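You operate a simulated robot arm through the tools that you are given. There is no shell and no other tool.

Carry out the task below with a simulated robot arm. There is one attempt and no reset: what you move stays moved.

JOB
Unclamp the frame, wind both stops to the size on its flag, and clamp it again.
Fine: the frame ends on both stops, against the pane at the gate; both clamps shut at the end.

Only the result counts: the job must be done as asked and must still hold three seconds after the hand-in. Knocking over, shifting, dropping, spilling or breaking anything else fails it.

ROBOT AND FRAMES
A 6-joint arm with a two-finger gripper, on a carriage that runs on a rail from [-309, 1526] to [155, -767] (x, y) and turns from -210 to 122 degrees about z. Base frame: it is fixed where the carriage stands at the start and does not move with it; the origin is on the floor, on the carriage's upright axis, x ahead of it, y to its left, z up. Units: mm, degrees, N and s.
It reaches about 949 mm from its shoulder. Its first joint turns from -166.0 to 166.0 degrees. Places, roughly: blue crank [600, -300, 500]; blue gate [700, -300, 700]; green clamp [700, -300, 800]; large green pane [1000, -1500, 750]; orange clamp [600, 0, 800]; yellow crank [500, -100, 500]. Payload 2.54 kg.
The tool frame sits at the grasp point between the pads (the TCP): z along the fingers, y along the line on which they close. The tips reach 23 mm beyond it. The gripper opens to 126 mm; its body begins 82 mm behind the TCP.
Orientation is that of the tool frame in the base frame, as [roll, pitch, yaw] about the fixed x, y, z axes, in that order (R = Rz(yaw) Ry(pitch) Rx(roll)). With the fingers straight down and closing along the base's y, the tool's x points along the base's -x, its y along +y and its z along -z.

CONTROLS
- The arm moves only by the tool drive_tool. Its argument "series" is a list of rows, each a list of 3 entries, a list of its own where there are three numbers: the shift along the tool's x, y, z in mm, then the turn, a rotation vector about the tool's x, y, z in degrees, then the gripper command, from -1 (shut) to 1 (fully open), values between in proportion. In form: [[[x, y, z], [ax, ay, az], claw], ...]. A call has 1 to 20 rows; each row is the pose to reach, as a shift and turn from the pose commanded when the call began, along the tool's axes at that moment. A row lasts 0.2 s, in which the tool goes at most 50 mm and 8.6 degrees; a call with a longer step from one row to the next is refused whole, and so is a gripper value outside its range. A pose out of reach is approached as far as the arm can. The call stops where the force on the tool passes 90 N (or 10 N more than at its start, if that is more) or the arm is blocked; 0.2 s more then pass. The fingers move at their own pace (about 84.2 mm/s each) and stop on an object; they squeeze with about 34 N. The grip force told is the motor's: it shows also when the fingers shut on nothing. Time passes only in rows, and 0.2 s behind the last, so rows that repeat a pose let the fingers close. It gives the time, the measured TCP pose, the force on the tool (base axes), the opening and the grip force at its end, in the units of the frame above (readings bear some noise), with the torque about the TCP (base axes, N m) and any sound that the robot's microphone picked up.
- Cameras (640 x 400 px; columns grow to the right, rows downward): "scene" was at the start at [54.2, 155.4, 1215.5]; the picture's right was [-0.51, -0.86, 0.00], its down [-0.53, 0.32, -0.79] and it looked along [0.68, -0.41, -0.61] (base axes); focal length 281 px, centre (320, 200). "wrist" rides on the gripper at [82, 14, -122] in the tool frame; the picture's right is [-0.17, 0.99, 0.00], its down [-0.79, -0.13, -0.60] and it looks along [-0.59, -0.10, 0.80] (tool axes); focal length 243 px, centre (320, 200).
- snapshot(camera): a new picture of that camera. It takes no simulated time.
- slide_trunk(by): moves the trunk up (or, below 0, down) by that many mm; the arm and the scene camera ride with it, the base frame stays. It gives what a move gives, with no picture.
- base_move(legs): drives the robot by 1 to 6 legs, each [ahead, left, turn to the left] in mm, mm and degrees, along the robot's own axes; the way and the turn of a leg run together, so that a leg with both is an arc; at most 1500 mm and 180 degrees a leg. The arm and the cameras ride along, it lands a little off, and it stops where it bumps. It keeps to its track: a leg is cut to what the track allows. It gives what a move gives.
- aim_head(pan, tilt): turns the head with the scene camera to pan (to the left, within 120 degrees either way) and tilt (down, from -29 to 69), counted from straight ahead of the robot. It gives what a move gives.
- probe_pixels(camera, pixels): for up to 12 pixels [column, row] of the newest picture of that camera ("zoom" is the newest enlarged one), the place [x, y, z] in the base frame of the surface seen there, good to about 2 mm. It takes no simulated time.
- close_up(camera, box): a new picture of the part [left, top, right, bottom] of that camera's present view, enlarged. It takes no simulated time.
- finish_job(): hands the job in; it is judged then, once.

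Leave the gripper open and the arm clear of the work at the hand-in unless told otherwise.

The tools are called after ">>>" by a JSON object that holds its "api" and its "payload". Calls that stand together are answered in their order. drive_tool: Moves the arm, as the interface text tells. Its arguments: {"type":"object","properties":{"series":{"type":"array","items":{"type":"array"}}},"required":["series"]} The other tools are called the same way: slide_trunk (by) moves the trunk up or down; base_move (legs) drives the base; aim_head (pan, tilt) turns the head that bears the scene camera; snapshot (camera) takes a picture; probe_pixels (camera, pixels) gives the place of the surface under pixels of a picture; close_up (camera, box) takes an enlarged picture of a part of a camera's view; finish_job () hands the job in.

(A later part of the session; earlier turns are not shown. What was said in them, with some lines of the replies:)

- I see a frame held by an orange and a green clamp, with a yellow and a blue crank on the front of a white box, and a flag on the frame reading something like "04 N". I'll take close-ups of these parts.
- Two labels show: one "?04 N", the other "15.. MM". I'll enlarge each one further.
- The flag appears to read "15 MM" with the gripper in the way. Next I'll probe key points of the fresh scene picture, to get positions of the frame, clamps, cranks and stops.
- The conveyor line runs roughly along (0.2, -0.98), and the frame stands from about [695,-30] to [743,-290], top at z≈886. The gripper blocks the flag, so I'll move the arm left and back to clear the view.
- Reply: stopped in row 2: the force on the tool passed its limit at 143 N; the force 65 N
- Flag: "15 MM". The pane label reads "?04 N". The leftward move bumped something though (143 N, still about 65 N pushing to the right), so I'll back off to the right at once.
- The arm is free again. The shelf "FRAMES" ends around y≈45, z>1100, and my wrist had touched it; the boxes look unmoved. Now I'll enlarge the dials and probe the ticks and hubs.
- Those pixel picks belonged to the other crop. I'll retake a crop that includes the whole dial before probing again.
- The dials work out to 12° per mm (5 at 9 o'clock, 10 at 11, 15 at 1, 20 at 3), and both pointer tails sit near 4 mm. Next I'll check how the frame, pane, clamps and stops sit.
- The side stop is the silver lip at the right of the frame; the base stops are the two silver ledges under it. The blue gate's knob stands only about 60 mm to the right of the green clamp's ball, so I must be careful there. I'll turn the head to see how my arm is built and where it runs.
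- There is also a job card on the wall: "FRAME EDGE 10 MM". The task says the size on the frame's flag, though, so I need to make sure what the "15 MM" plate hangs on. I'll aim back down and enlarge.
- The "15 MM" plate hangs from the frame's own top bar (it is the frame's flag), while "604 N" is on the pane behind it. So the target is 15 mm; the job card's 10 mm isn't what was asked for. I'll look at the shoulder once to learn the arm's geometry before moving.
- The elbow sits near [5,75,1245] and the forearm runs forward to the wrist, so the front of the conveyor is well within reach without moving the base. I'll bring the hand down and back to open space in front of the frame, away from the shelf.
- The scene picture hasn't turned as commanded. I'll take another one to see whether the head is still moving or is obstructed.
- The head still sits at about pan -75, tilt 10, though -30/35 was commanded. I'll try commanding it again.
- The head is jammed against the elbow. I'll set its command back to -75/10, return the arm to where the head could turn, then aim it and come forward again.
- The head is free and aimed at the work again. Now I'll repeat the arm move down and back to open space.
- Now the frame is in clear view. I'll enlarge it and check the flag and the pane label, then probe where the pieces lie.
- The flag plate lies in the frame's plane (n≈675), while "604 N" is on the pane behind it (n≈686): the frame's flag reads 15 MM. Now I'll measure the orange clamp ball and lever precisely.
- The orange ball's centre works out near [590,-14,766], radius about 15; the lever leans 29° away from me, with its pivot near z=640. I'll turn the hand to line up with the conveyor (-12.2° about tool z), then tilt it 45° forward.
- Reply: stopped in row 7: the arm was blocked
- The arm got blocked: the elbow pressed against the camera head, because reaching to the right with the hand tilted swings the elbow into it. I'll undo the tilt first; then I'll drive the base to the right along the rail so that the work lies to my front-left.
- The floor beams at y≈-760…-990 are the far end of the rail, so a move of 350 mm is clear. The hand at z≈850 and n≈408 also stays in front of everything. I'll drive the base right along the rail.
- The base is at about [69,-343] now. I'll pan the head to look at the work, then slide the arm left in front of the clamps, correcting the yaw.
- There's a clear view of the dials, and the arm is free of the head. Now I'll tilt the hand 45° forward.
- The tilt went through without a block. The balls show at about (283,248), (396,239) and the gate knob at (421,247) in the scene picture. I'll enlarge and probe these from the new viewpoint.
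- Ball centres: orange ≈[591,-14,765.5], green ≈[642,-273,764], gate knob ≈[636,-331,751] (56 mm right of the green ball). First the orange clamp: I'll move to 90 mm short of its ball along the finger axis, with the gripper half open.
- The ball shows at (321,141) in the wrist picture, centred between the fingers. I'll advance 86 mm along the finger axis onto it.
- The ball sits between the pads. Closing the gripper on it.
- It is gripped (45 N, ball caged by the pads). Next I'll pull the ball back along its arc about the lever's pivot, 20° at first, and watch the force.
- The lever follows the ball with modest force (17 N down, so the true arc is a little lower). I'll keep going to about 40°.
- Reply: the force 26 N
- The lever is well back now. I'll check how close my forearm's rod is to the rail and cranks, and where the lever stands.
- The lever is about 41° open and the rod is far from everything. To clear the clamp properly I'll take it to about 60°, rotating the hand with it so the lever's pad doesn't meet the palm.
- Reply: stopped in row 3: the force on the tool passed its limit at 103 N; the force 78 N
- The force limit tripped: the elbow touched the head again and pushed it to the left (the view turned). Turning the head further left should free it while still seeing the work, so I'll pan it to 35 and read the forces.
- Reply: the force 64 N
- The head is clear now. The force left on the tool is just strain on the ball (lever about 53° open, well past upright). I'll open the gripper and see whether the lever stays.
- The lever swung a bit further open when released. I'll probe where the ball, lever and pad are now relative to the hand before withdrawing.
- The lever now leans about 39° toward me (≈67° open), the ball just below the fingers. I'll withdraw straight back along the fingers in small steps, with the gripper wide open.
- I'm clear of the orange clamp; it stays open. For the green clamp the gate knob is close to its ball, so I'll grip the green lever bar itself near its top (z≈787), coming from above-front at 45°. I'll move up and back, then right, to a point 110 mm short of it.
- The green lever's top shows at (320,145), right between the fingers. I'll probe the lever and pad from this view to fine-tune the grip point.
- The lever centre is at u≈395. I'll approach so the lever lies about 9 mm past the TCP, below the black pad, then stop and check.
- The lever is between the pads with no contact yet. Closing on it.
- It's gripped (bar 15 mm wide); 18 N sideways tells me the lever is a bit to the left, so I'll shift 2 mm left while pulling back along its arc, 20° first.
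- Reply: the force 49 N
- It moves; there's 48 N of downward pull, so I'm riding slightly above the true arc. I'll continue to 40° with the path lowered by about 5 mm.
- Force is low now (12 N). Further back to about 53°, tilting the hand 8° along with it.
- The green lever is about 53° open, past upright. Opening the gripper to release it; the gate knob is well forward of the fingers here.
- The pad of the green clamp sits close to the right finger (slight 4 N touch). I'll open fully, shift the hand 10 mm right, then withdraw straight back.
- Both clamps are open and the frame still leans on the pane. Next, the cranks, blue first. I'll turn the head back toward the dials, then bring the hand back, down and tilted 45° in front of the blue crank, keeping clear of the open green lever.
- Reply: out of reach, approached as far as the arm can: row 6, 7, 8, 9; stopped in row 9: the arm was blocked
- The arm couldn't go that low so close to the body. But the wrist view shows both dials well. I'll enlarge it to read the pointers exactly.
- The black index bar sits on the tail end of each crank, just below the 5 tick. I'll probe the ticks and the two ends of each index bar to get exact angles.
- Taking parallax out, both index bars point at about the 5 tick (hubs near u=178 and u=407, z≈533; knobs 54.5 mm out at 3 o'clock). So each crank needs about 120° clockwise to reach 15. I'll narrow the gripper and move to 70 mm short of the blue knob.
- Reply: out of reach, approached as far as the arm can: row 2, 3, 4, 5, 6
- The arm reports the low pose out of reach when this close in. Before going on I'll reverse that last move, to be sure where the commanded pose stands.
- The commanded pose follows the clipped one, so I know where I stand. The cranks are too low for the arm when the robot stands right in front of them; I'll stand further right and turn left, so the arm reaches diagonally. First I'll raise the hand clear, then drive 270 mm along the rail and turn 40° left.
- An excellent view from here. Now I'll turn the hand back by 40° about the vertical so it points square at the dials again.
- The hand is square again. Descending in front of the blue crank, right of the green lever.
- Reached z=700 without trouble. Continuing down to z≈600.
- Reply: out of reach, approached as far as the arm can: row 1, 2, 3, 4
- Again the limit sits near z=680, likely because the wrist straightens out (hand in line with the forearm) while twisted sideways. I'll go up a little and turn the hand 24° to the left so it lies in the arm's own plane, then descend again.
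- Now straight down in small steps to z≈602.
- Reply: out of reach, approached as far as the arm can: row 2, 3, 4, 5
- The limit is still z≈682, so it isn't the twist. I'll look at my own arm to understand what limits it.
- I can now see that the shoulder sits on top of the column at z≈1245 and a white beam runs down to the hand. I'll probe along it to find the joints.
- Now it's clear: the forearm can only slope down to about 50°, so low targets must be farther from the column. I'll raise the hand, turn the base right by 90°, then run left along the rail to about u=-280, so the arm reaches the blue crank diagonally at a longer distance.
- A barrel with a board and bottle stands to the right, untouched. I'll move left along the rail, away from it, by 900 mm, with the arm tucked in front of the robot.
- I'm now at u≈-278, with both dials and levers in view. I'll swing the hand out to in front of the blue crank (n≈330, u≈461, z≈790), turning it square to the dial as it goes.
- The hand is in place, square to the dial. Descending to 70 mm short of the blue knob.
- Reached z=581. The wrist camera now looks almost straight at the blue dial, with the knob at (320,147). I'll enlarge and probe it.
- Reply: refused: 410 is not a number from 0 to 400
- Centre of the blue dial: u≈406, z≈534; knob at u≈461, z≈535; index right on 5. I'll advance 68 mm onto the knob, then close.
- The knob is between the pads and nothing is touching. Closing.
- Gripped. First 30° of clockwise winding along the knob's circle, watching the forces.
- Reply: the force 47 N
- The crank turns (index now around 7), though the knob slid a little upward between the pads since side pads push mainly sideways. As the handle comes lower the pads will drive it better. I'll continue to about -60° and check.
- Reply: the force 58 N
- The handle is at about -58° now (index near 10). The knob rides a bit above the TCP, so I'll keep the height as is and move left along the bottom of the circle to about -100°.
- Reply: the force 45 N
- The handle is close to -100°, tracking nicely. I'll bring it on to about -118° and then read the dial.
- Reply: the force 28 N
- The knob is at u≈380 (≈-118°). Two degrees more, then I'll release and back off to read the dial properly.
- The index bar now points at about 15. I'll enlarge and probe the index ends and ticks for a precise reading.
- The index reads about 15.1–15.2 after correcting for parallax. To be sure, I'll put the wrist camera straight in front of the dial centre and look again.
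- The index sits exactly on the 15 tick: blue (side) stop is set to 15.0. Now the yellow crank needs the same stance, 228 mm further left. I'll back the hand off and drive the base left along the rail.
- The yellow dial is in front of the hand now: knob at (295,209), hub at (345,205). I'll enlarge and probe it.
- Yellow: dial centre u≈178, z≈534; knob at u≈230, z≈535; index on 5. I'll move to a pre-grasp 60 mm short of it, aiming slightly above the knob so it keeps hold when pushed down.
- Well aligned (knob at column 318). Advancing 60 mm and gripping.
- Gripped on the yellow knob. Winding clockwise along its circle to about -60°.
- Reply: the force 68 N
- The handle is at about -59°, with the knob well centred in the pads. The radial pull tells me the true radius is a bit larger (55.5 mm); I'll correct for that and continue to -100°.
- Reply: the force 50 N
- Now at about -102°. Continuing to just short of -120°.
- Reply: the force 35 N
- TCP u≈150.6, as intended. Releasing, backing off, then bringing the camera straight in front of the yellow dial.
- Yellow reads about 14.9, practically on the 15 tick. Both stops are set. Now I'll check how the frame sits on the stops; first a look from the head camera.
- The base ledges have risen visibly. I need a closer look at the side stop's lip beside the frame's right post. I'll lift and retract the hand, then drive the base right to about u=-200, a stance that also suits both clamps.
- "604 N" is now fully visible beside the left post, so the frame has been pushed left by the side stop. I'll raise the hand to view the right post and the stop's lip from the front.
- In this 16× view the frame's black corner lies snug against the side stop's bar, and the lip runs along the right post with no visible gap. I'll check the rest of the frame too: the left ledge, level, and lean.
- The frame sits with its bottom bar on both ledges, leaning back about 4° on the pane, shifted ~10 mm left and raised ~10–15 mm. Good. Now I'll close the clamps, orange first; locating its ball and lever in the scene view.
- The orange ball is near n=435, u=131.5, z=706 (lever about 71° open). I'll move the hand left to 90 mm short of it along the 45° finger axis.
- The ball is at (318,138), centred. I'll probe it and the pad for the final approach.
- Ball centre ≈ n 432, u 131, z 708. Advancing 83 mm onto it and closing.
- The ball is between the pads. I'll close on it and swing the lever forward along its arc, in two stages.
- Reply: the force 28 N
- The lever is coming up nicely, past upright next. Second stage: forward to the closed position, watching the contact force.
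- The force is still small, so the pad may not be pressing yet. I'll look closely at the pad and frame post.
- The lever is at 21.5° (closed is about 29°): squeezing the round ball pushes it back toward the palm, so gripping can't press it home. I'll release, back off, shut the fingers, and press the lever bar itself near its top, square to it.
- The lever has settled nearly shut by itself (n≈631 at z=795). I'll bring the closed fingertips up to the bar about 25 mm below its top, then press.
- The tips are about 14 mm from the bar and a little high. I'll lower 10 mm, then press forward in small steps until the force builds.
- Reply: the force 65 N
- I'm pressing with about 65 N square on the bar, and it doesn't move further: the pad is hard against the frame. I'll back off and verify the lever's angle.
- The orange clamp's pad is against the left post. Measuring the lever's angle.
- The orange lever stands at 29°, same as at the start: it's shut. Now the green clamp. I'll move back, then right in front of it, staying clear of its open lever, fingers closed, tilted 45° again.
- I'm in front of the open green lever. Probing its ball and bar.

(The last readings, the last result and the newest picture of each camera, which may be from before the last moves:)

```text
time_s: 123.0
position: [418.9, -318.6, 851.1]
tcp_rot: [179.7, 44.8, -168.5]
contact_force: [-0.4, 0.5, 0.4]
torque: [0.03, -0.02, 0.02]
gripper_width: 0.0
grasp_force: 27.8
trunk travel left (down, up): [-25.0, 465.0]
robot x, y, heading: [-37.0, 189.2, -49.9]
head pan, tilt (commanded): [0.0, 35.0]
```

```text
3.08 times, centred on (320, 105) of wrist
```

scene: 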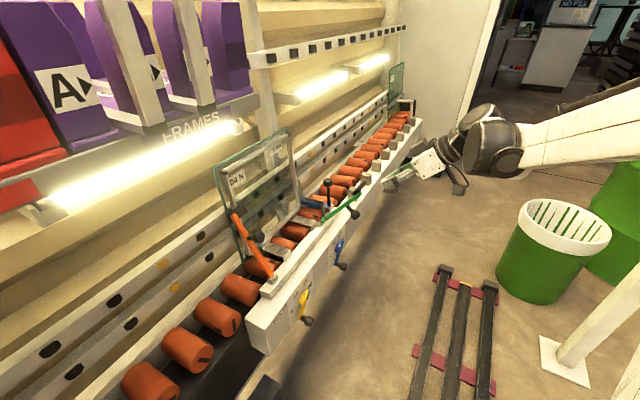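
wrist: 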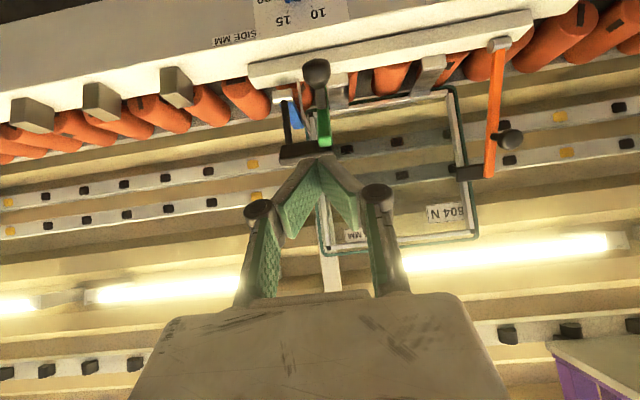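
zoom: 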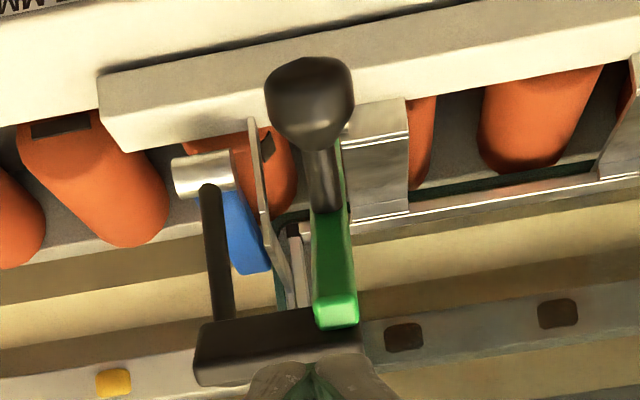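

Ball centre is near n 433, u 393, z 708. I'll go down in front of it and then push from below-front with the backs of the closed fingers, lifting the lever over upright.

>>> {"api": "drive_tool", "payload": {"series": [[[31, 0.4, 34], [0, 0, 0], -1], [[62, 0.8, 68.1], [0, 0, 0], -1], [[93, 1.1, 102.2], [0, 0, 0], -1], [[124, 1.4, 136.2], [0, 0, 0], -1], [[124, 1.4, 136.2], [0, 0, 0], -1]]}}

>>> {"api": "snapshot", "payload": {"camera": "wrist"}}

>>> {"api": "close_up", "payload": {"camera": "scene", "box": [300, 150, 460, 250]}}

```text
time_s: 124.2
position: [425.5, -317.3, 668.9]
tcp_rot: [179.7, 44.8, -168.6]
contact_force: [0.0, 0.4, 0.0]
torque: [-0.01, -0.02, -0.01]
gripper_width: 0.0
grasp_force: 28.3
trunk travel left (down, up): [-25.0, 465.0]
robot x, y, heading: [-36.0, 187.5, -49.5]
head pan, tilt (commanded): [0.0, 35.0]
```

```text
taken
```

wrist: 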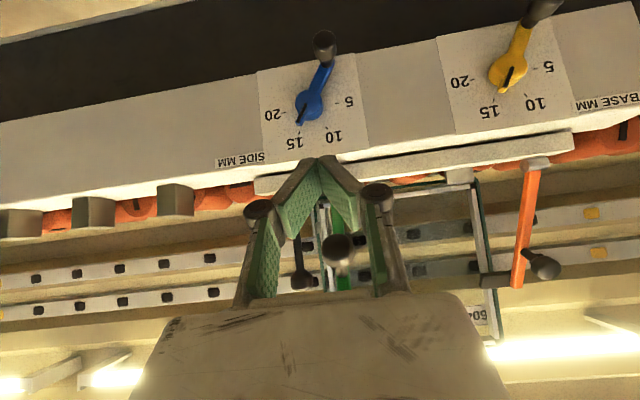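

```text
4.00 times, centred on (380, 200) of scene
```

zoom: 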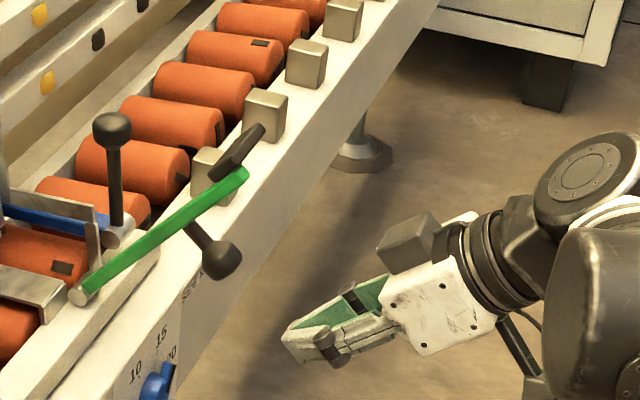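

I'll move the fingertips up to just short of the ball from below-front.

>>> {"api": "drive_tool", "payload": {"series": [[[-17.6, 1, 7.8], [0, 0, 0], -1], [[-35.2, 2, 15.5], [0, 0, 0], -1], [[-45, 2, 15.5], [0, 0, 0], -1], [[-45, 2, 15.5], [0, 0, 0], -1]]}}

>>> {"api": "snapshot", "payload": {"camera": "wrist"}}

>>> {"api": "close_up", "payload": {"camera": "scene", "box": [300, 170, 428, 250]}}

```text
time_s: 125.2
position: [468.2, -306.3, 688.9]
tcp_rot: [179.8, 44.9, -168.6]
contact_force: [0.0, 0.1, -0.4]
torque: [0.0, 0.01, -0.01]
gripper_width: 0.0
grasp_force: 28.7
trunk travel left (down, up): [-25.0, 465.0]
robot x, y, heading: [-39.1, 192.1, -50.0]
head pan, tilt (commanded): [0.0, 35.0]
```

```text
taken
```

wrist: 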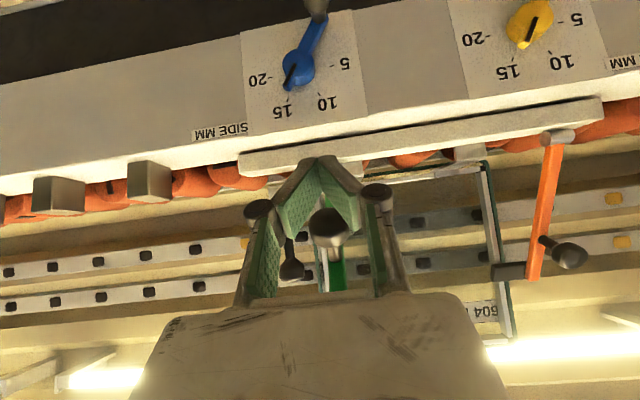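

```text
5.00 times, centred on (364, 210) of scene
```

zoom: 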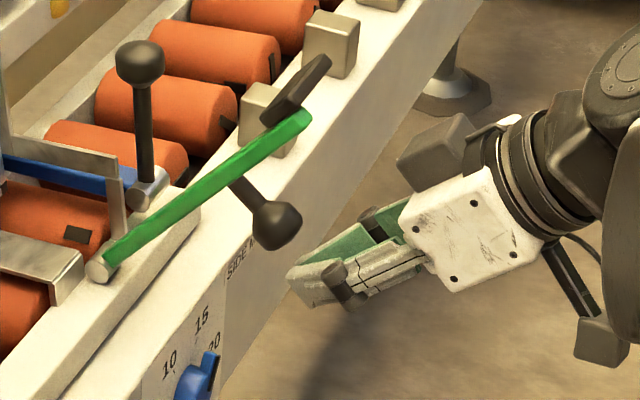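

About 10 mm of gap remains, with the ball above the fingertips. I'll lift it along its arc now, to about -30°, in small steps.

>>> {"api": "drive_tool", "payload": {"series": [[[-10, 0, 0], [0, 0, 0], -1], [[-19.5, 0, -1.6], [0, 0, 0], -1], [[-28.9, 0, -3.1], [0, 0, 0], -1], [[-40.3, 0, -3.2], [0, 0, 0], -1], [[-51.8, 0, -3.2], [0, 0, 0], -1], [[-63.1, 0, -1.5], [0, 0, 0], -1], [[-74.4, 0, 0.7], [0, 0, 0], -1], [[-74.4, 0, 0.7], [0, 0, 0], -1]]}}

>>> {"api": "snapshot", "payload": {"camera": "wrist"}}

>>> {"api": "close_up", "payload": {"camera": "scene", "box": [300, 150, 428, 250]}}

```text
time_s: 127.0
position: [519.3, -295.1, 740.0]
tcp_rot: [179.8, 44.9, -168.6]
contact_force: [-0.3, 0.5, -0.2]
torque: [0.01, -0.03, 0.02]
gripper_width: 5.8
grasp_force: 28.1
trunk travel left (down, up): [-25.0, 465.0]
robot x, y, heading: [-39.5, 190.3, -49.8]
head pan, tilt (commanded): [0.0, 35.0]
```

```text
taken
```

wrist: 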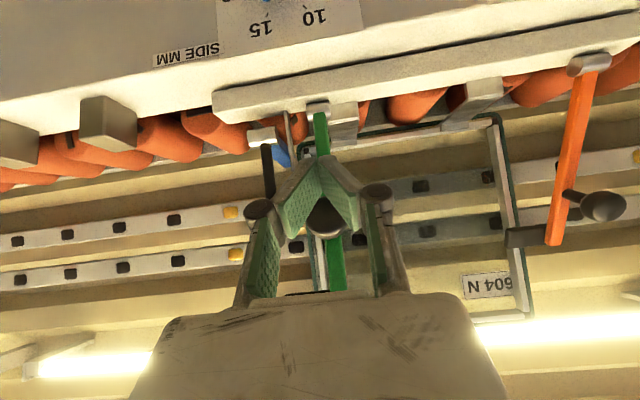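

```text
4.00 times, centred on (364, 200) of scene
```

zoom: 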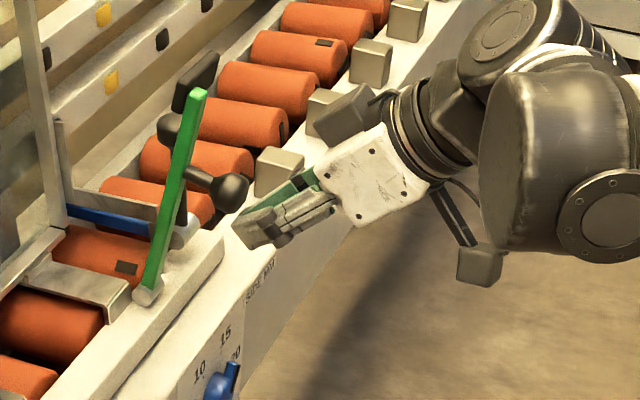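

The lever stands almost upright. Continuing forward so it tips over toward the frame.

>>> {"api": "drive_tool", "payload": {"series": [[[-10.8, 0, 3.9], [0, 0, 0], -1], [[-21.6, 0, 7.8], [0, 0, 0], -1], [[-31.5, 0, 13.5], [0, 0, 0], -1], [[-41.4, 0, 19.2], [0, 0, 0], -1], [[-50, 0, 26.5], [0, 0, 0], -1], [[-50, 0, 26.5], [0, 0, 0], -1]]}}

>>> {"api": "snapshot", "payload": {"camera": "wrist"}}

>>> {"api": "close_up", "payload": {"camera": "scene", "box": [300, 150, 428, 250]}}

```text
time_s: 128.4
position: [572.5, -285.0, 756.9]
tcp_rot: [179.9, 44.9, -168.6]
contact_force: [-0.1, -0.1, 0.7]
torque: [0.02, 0.03, 0.0]
gripper_width: 0.0
grasp_force: 28.0
trunk travel left (down, up): [-25.0, 465.0]
robot x, y, heading: [-41.6, 191.5, -49.8]
head pan, tilt (commanded): [0.0, 35.0]
```

```text
taken
```

wrist: 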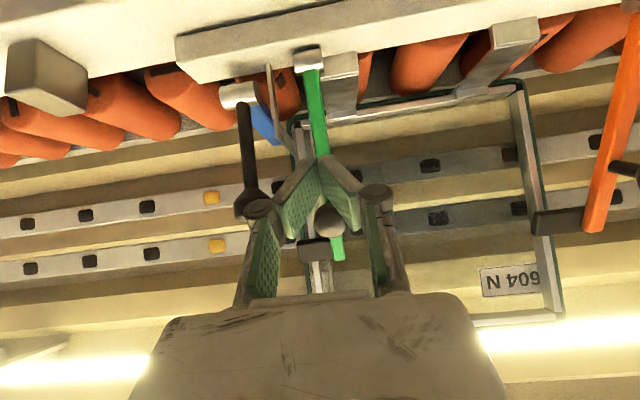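

```text
4.00 times, centred on (364, 200) of scene
```

zoom: 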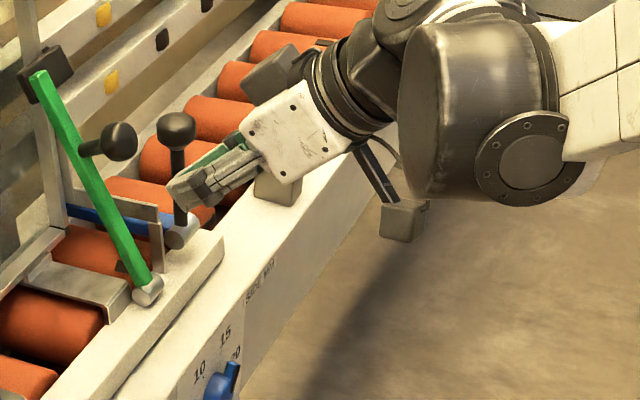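

The green lever has dropped forward onto the frame. Now I'll rise, tilt to 30° below horizontal, and come forward to press its bar near the top, as with the orange one.

>>> {"api": "drive_tool", "payload": {"series": [[[-17, 0, -24.5], [0, 0, 0], -1], [[-34, 0, -49], [0, -5, 0], -1], [[-51.4, -1.5, -73], [0, -10, 0], -1], [[-51.4, -1.5, -73], [0, -15.4, 0], -1], [[-51.4, -1.5, -73], [0, -15.4, 0], -1]]}}

>>> {"api": "snapshot", "payload": {"camera": "wrist"}}

>>> {"api": "probe_pixels", "payload": {"camera": "wrist", "pixels": [[325, 130], [322, 110], [312, 60], [306, 30], [318, 90]]}}

```text
time_s: 129.6
position: [558.4, -288.6, 844.4]
tcp_rot: [179.8, 60.2, -168.7]
contact_force: [0.8, 0.0, 0.8]
torque: [-0.01, -0.01, 0.01]
gripper_width: 0.0
grasp_force: 28.0
trunk travel left (down, up): [-25.0, 465.0]
robot x, y, heading: [-37.0, 192.2, -50.0]
head pan, tilt (commanded): [0.0, 35.0]
```

```text
taken
```

wrist: 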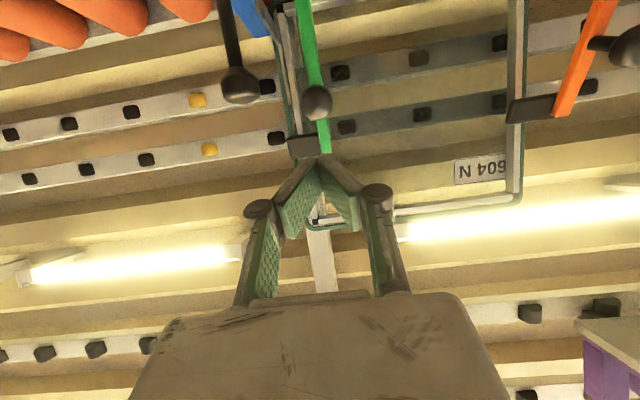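

```text
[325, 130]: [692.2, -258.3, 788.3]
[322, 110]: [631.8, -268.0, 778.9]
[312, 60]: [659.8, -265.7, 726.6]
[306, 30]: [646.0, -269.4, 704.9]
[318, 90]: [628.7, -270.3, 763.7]
```

The green lever already stands at 29.7°. I'll press it home the same way: approach, then small steps until the force builds.

>>> {"api": "drive_tool", "payload": {"series": [[[-7.8, 0.7, 27.9], [0, 0, 0], -1], [[-15.6, 1.4, 55.7], [0, 0, 0], -1], [[-23.4, 2, 83.6], [0, 0, 0], -1], [[-23.4, 2, 100], [0, 0, 0], -1], [[-23.4, 2, 112], [0, 0, 0], -1], [[-23.4, 2, 118], [0, 0, 0], -1], [[-23.4, 2, 122], [0, 0, 0], -1], [[-23.4, 2, 126], [0, 0, 0], -1], [[-23.4, 2, 129], [0, 0, 0], -1], [[-23.4, 2, 129], [0, 0, 0], -1]]}}

>>> {"api": "snapshot", "payload": {"camera": "wrist"}}

```text
time_s: 131.8
position: [676.3, -263.2, 803.4]
tcp_rot: [179.9, 60.4, -168.6]
contact_force: [-45.3, 5.7, 18.0]
torque: [0.15, 0.05, 0.28]
gripper_width: 5.8
grasp_force: 28.7
trunk travel left (down, up): [-25.0, 465.0]
robot x, y, heading: [-40.1, 191.9, -49.9]
head pan, tilt (commanded): [0.0, 35.0]
```

```text
taken
```

wrist: 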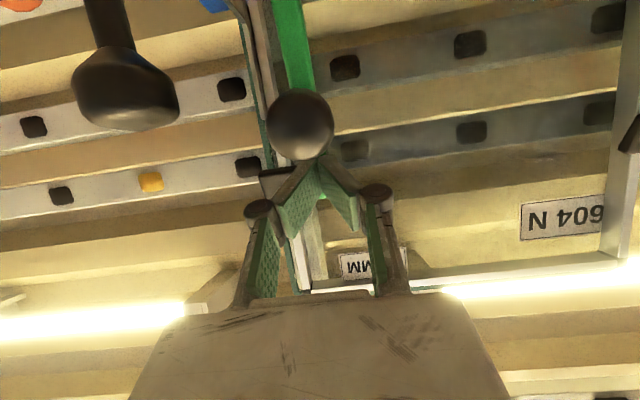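

About 49 N on the bar. A touch more to match the orange clamp, then I'll withdraw.

>>> {"api": "drive_tool", "payload": {"series": [[[0, 0, 2], [0, 0, 0], -1], [[0, 0, 2], [0, 0, 0], -1], [[0, 0, -15], [0, 0, 0], -1], [[0, 0, -45], [0, 0, 0], -1], [[0, 0, -80], [0, 0, 0], -1], [[0, 0, -115], [0, 0, 0], -1], [[0, 0, -115], [0, 0, 0], -1]]}}

>>> {"api": "snapshot", "payload": {"camera": "wrist"}}

>>> {"api": "close_up", "payload": {"camera": "wrist", "box": [230, 0, 390, 170]}}

>>> {"api": "probe_pixels", "payload": {"camera": "wrist", "pixels": [[322, 130], [318, 115], [306, 40], [302, 15], [312, 85], [300, 140]]}}

```text
time_s: 133.4
position: [582.2, -281.4, 857.4]
tcp_rot: [179.9, 60.3, -168.7]
contact_force: [-0.1, -0.6, 0.5]
torque: [0.0, 0.0, 0.0]
gripper_width: 0.1
grasp_force: 28.3
trunk travel left (down, up): [-25.0, 465.0]
robot x, y, heading: [-37.7, 192.6, -49.9]
head pan, tilt (commanded): [0.0, 35.0]
```

```text
taken
```

wrist: 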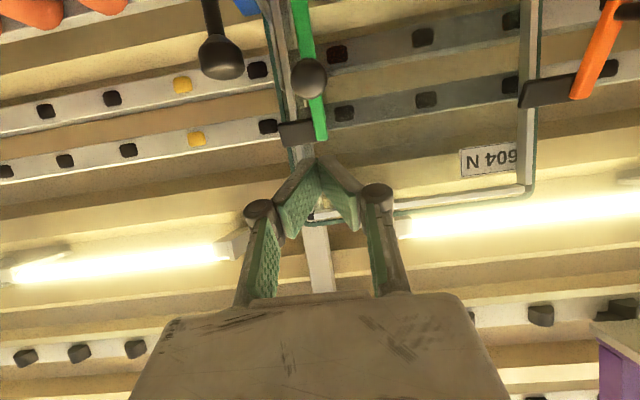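

```text
2.35 times, centred on (310, 85) of wrist
```

zoom: 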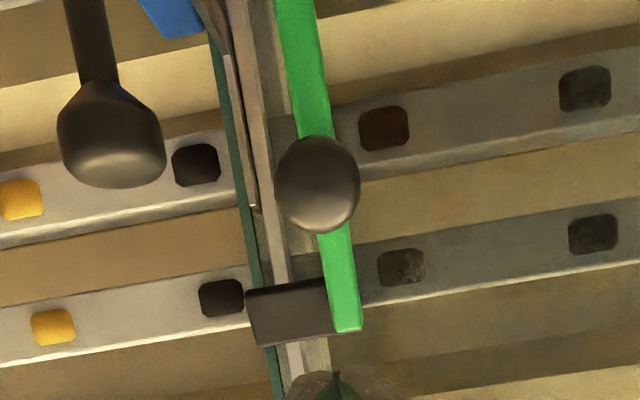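

```text
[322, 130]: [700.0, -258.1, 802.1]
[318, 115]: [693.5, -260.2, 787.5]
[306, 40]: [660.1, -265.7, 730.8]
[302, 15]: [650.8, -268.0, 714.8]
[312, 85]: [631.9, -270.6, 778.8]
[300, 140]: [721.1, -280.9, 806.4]
```

The green lever stands at 29.9°, its pad on the right post. Both clamps look shut. I'll back off and inspect the side stop, ledges and dials once more, from the same spot as before.

>>> {"api": "drive_tool", "payload": {"series": [[[19, -11, -27], [0, 3, 0], -1], [[38, -22, -55], [0, 6, 0], -1], [[58, -33, -82], [0, 9, 0], -1], [[77, -44, -109], [0, 12, 0], -1], [[96.2, -55.3, -136.7], [0, 15.1, 0], -0.5], [[96.2, -55.3, -136.7], [0, 15.1, 0], 0]]}}

>>> {"api": "snapshot", "payload": {"camera": "wrist"}}

>>> {"api": "close_up", "payload": {"camera": "wrist", "box": [325, 104, 365, 129]}}

>>> {"api": "close_up", "payload": {"camera": "wrist", "box": [320, 90, 420, 190]}}

>>> {"api": "snapshot", "payload": {"camera": "scene"}}

```text
time_s: 134.8
position: [429.9, -370.3, 841.9]
tcp_rot: [179.8, 45.2, -168.6]
contact_force: [0.6, -1.0, -0.7]
torque: [0.0, 0.02, 0.02]
gripper_width: 63.2
grasp_force: 0.1
trunk travel left (down, up): [-25.0, 465.0]
robot x, y, heading: [-39.3, 191.5, -49.6]
head pan, tilt (commanded): [0.0, 35.0]
```

```text
taken
```

wrist: 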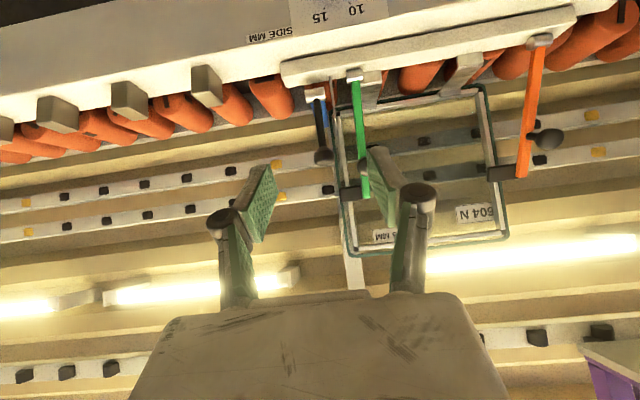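

```text
16.00 times, centred on (345, 116) of wrist
```

zoom: 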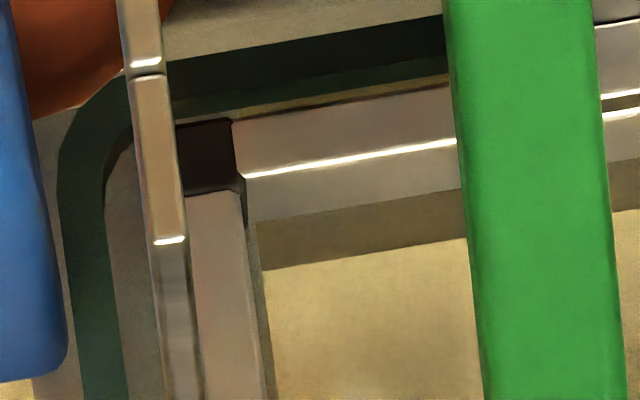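

```text
4.00 times, centred on (370, 140) of wrist
```

zoom: 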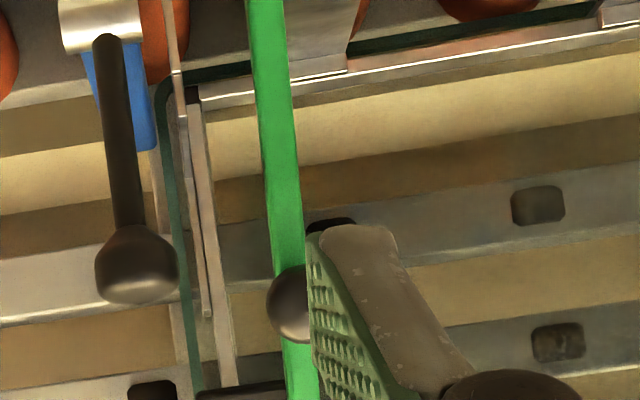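

```text
taken
```

scene: 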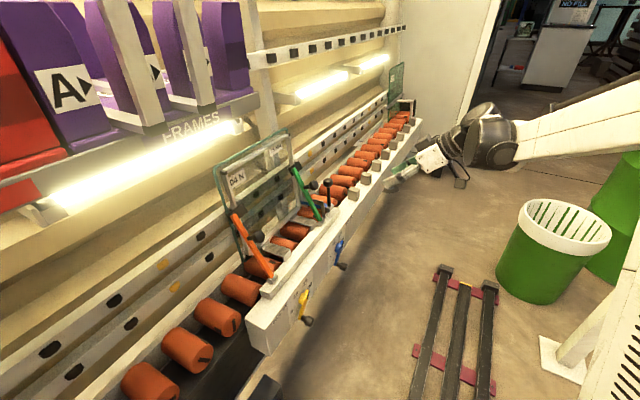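

The view matches the earlier one. To judge the contact between stop and frame more finely, I'll zoom in much further at the corner and along the lip.

>>> {"api": "close_up", "payload": {"camera": "wrist", "box": [332, 109, 342, 116]}}

>>> {"api": "close_up", "payload": {"camera": "wrist", "box": [332, 117, 342, 124]}}

>>> {"api": "close_up", "payload": {"camera": "wrist", "box": [337, 140, 353, 172]}}

```text
16.00 times, centred on (337, 112) of wrist
```

zoom: 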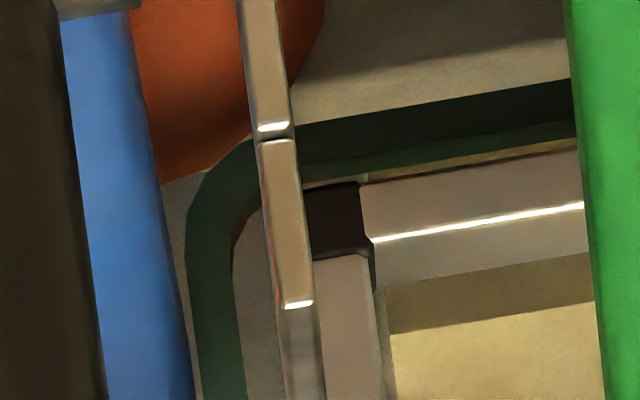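

```text
16.00 times, centred on (337, 120) of wrist
```

zoom: 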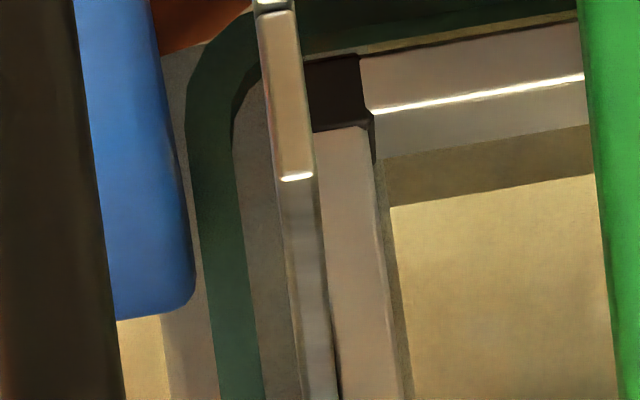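

```text
12.50 times, centred on (345, 156) of wrist
```

zoom: 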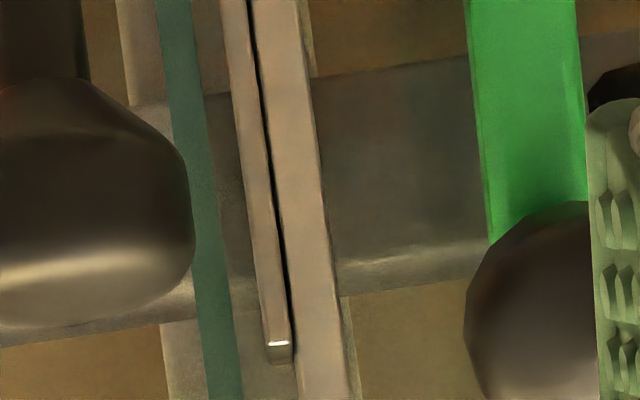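

There's a thin dark line between the lip and the post, perhaps 1 mm. I want to measure that better, so I'll bring the wrist camera nearer, passing safely above the clamp (z≈862).

>>> {"api": "drive_tool", "payload": {"series": [[[-29.9, 2.8, 24.4], [0, 0, 0], 0], [[-59.8, 5.6, 48.8], [0, 0, 0], 0], [[-89.8, 8.4, 73.3], [0, 0, 0], 0], [[-119.7, 11.2, 97.7], [0, 0, 0], 0], [[-149.6, 14, 122.1], [0, 0, 0], 0], [[-149.6, 14, 122.1], [0, 0, 0], 0]]}}

>>> {"api": "snapshot", "payload": {"camera": "wrist"}}

>>> {"api": "close_up", "payload": {"camera": "wrist", "box": [290, 20, 350, 160]}}

```text
time_s: 136.2
position: [614.6, -316.9, 862.8]
tcp_rot: [179.8, 45.3, -168.6]
contact_force: [-0.6, -0.1, 0.1]
torque: [0.01, 0.0, -0.02]
gripper_width: 62.9
grasp_force: 0.0
trunk travel left (down, up): [-25.0, 465.0]
robot x, y, heading: [-42.7, 187.6, -49.7]
head pan, tilt (commanded): [0.0, 35.0]
```

```text
taken
```

wrist: 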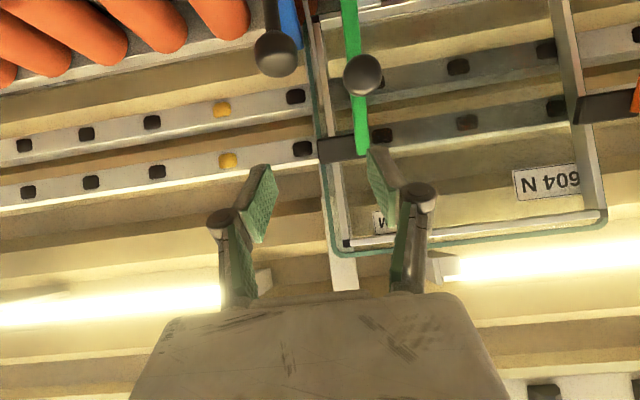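

```text
2.86 times, centred on (320, 90) of wrist
```

zoom: 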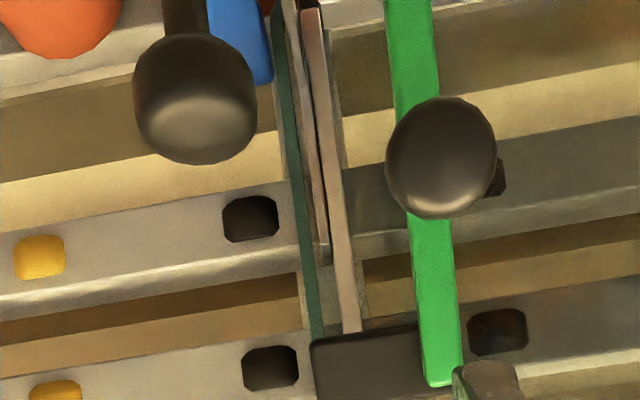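

>>> {"api": "close_up", "payload": {"camera": "wrist", "box": [305, 60, 341, 110]}}

>>> {"api": "close_up", "payload": {"camera": "wrist", "box": [300, 10, 340, 35]}}

>>> {"api": "close_up", "payload": {"camera": "wrist", "box": [295, 0, 335, 25]}}

```text
8.00 times, centred on (323, 85) of wrist
```

zoom: 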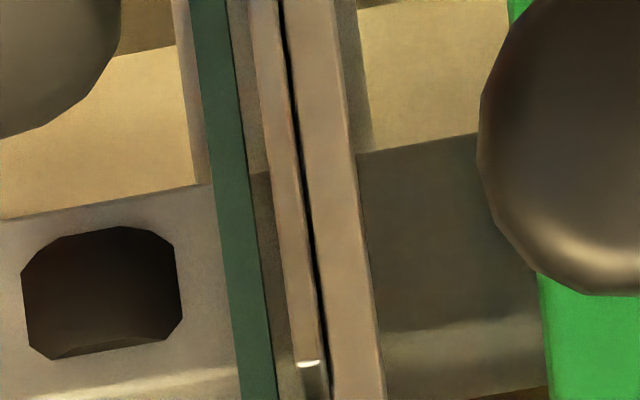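

```text
16.00 times, centred on (320, 22) of wrist
```

zoom: 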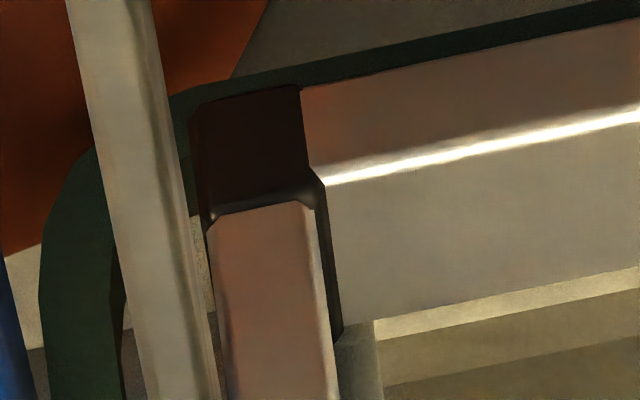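

```text
16.00 times, centred on (315, 12) of wrist
```

zoom: 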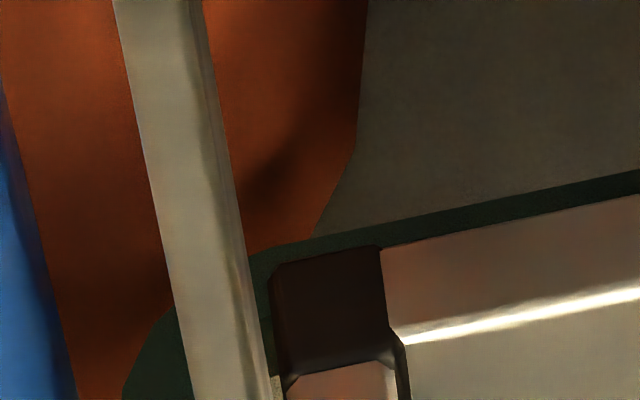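

>>> {"api": "close_up", "payload": {"camera": "wrist", "box": [304, 70, 344, 95]}}

>>> {"api": "close_up", "payload": {"camera": "wrist", "box": [298, 36, 338, 61]}}

>>> {"api": "probe_pixels", "payload": {"camera": "wrist", "pixels": [[326, 80], [320, 80], [324, 95], [330, 95], [322, 60], [316, 60], [318, 30], [308, 30]]}}

```text
16.00 times, centred on (324, 82) of wrist
```

zoom: 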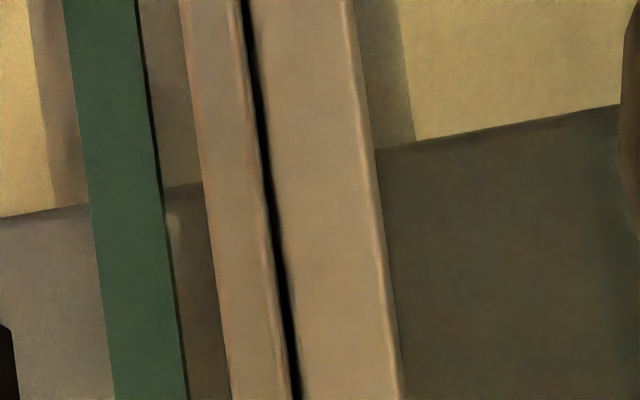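

```text
16.00 times, centred on (318, 48) of wrist
```

zoom: 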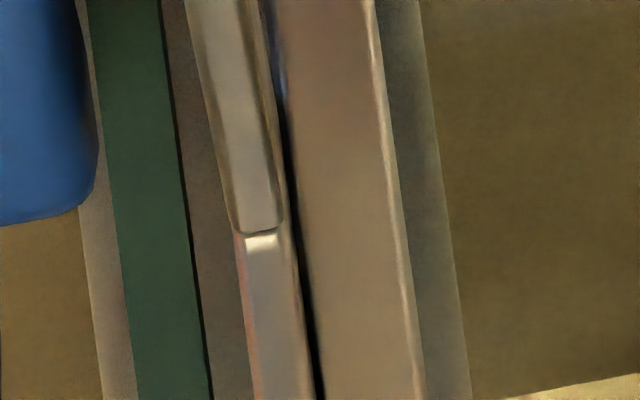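

```text
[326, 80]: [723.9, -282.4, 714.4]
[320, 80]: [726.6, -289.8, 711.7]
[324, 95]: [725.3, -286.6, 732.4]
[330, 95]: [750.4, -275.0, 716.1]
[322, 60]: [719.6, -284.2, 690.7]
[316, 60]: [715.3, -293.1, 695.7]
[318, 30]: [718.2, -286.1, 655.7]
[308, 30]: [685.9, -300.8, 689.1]
```

The groove between lip and post looks black and about 0.8 mm wide; that could just be two rounded edges touching. If I align the camera exactly with the groove (6 mm to the right), I could see light through any true gap.

>>> {"api": "drive_tool", "payload": {"series": [[[0, -6, 0], [0, 0, 0], 0], [[0, -6, 0], [0, 0, 0], 0]]}}

>>> {"api": "snapshot", "payload": {"camera": "wrist"}}

>>> {"api": "close_up", "payload": {"camera": "wrist", "box": [310, 70, 350, 95]}}

>>> {"api": "close_up", "payload": {"camera": "wrist", "box": [306, 20, 346, 45]}}

```text
time_s: 136.8
position: [617.1, -322.1, 861.4]
tcp_rot: [179.9, 45.2, -168.6]
contact_force: [-0.1, 0.6, -1.1]
torque: [-0.01, -0.04, -0.02]
gripper_width: 63.0
grasp_force: 0.1
trunk travel left (down, up): [-25.0, 465.0]
robot x, y, heading: [-34.8, 192.5, -49.8]
head pan, tilt (commanded): [0.0, 35.0]
```

```text
taken
```

wrist: 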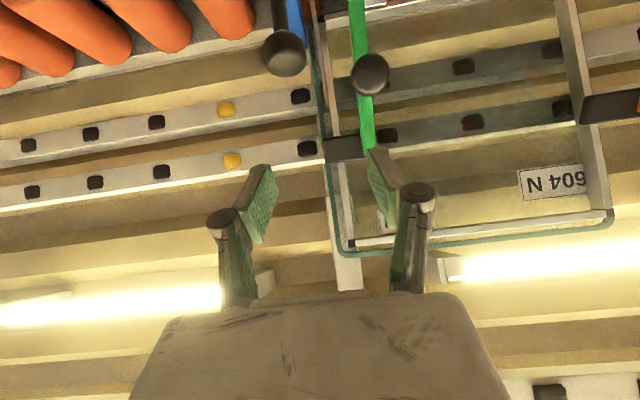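

```text
16.00 times, centred on (330, 82) of wrist
```

zoom: 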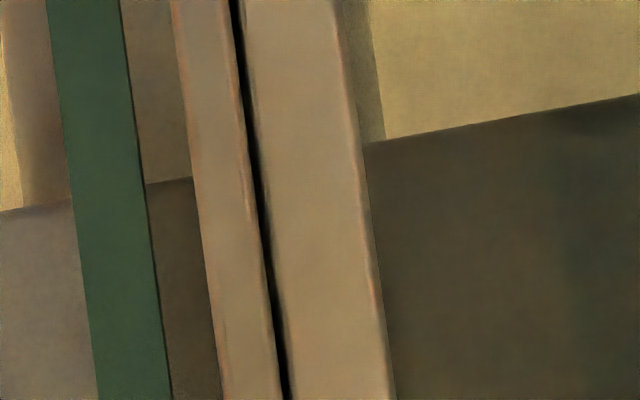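

```text
16.00 times, centred on (326, 32) of wrist
```

zoom: 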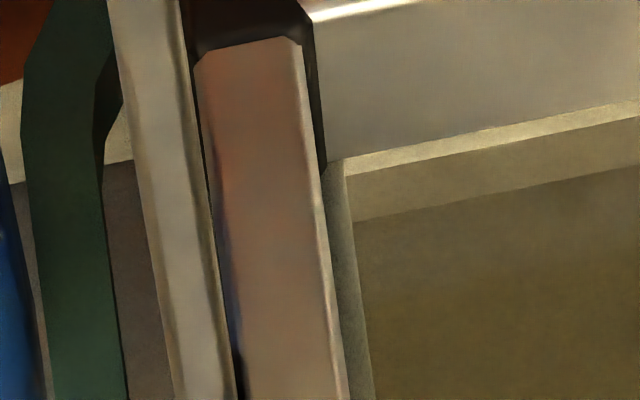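

With the camera in line with the groove no background shows through, so the lip and the frame are touching. I'll check that the pane hasn't shifted by probing its label and edges, and look at the ledges again.

>>> {"api": "probe_pixels", "payload": {"camera": "wrist", "pixels": [[523, 185], [540, 190], [580, 180], [346, 247], [340, 235], [327, 120], [400, 249], [450, 243], [610, 222], [604, 160], [596, 212], [356, 241]]}}

>>> {"api": "close_up", "payload": {"camera": "scene", "box": [200, 120, 360, 280]}}

```text
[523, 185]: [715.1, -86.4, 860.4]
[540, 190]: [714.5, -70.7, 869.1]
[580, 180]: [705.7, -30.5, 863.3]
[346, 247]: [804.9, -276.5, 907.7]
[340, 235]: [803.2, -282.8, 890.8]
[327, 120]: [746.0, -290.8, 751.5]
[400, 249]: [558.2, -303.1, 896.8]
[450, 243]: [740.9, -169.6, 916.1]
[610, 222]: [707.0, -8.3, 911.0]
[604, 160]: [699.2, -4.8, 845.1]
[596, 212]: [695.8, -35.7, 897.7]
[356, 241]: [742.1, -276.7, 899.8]
```

```text
2.50 times, centred on (280, 200) of scene
```

zoom: 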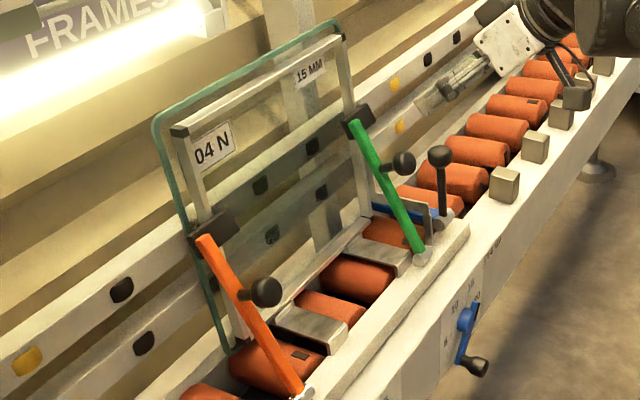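

The pane's label is where it was, and frame, clamps and gate look right. Now I'll withdraw the hand well clear with the gripper open and take a last look.

>>> {"api": "drive_tool", "payload": {"series": [[[29.8, 0, -29.9], [0, 0, 0], 0], [[59.5, 0, -59.9], [0, 0, 0], 0], [[89.3, 0, -89.8], [0, 0, 0], 0.3], [[119, 0, -119.8], [0, 0, 0], 0.7], [[148.8, 0, -149.7], [0, 0, 0], 1], [[148.8, 0, -149.7], [0, 0, 0], 1]]}}

>>> {"api": "snapshot", "payload": {"camera": "wrist"}}

>>> {"api": "snapshot", "payload": {"camera": "scene"}}

>>> {"api": "close_up", "payload": {"camera": "scene", "box": [200, 120, 360, 340]}}

```text
time_s: 138.2
position: [407.9, -366.0, 862.0]
tcp_rot: [179.9, 45.2, -168.5]
contact_force: [0.6, -0.6, 0.3]
torque: [0.03, -0.01, 0.01]
gripper_width: 126.0
grasp_force: 0.1
trunk travel left (down, up): [-25.0, 465.0]
robot x, y, heading: [-38.1, 191.8, -49.9]
head pan, tilt (commanded): [0.0, 35.0]
```

```text
taken
```

wrist: 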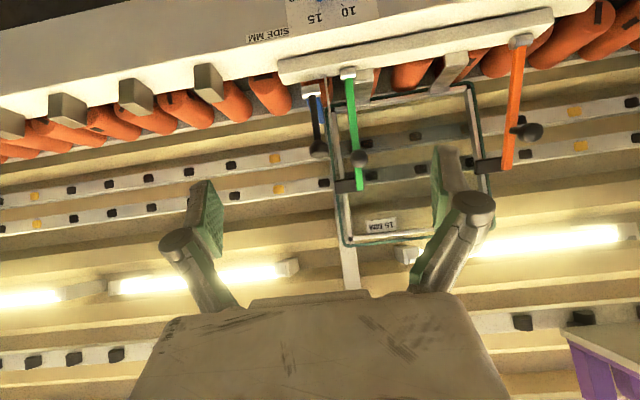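

```text
taken
```

scene: 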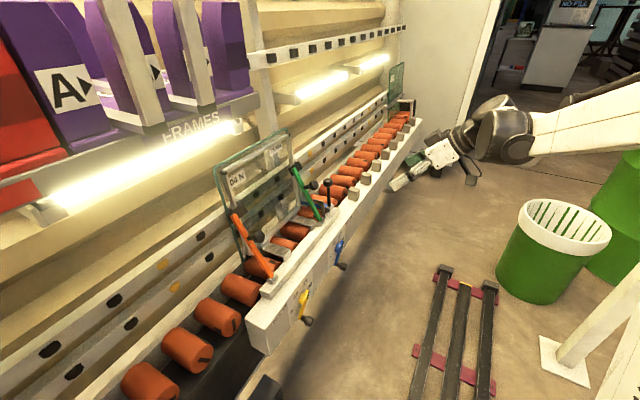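

```text
1.82 times, centred on (280, 230) of scene
```

zoom: 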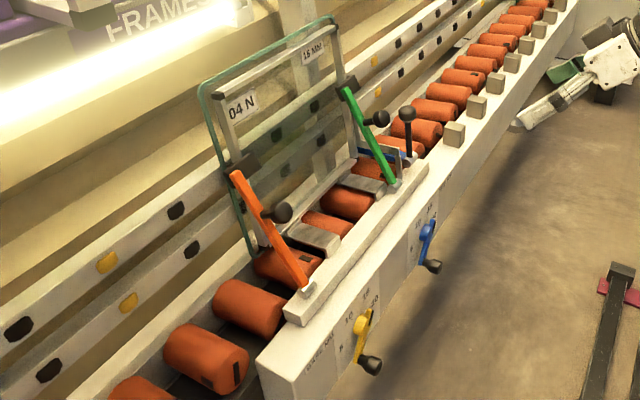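

Both clamps are shut with their pads on the frame. Both dials read 15, matching the frame's 15 MM flag. The frame rests on the raised ledges and against the side stop, leaning on the pane, and the arm is clear with the gripper open. Handing in.

>>> {"api": "finish_job", "payload": {}}

```text
The job is handed in.
```

I've handed the job in: the frame is unclamped, reset to 15 mm on both stops, and clamped again.

- **Size:** The frame's own flag reads 15 MM. A job card on the wall says 10 MM, but I went by the flag as you asked.
- **Stops:** The blue (side) crank reads 15.0 and the yellow (base) crank about 14.9.
- **Frame:** It sits on both ledges and leans on the pane. The side stop touches its right edge; I saw no gap in a close-up lined up with the join.
- **Clamps:** I pressed both shut. The levers stand at about 29° and 30°, the same as at the start.
- **Hand-in state:** The gripper is open and the arm is clear of the work.

Early on, my arm bumped the right end of the FRAMES shelf (force peaked at 143 N). I backed off at once, and the boxes on it looked unmoved afterwards.
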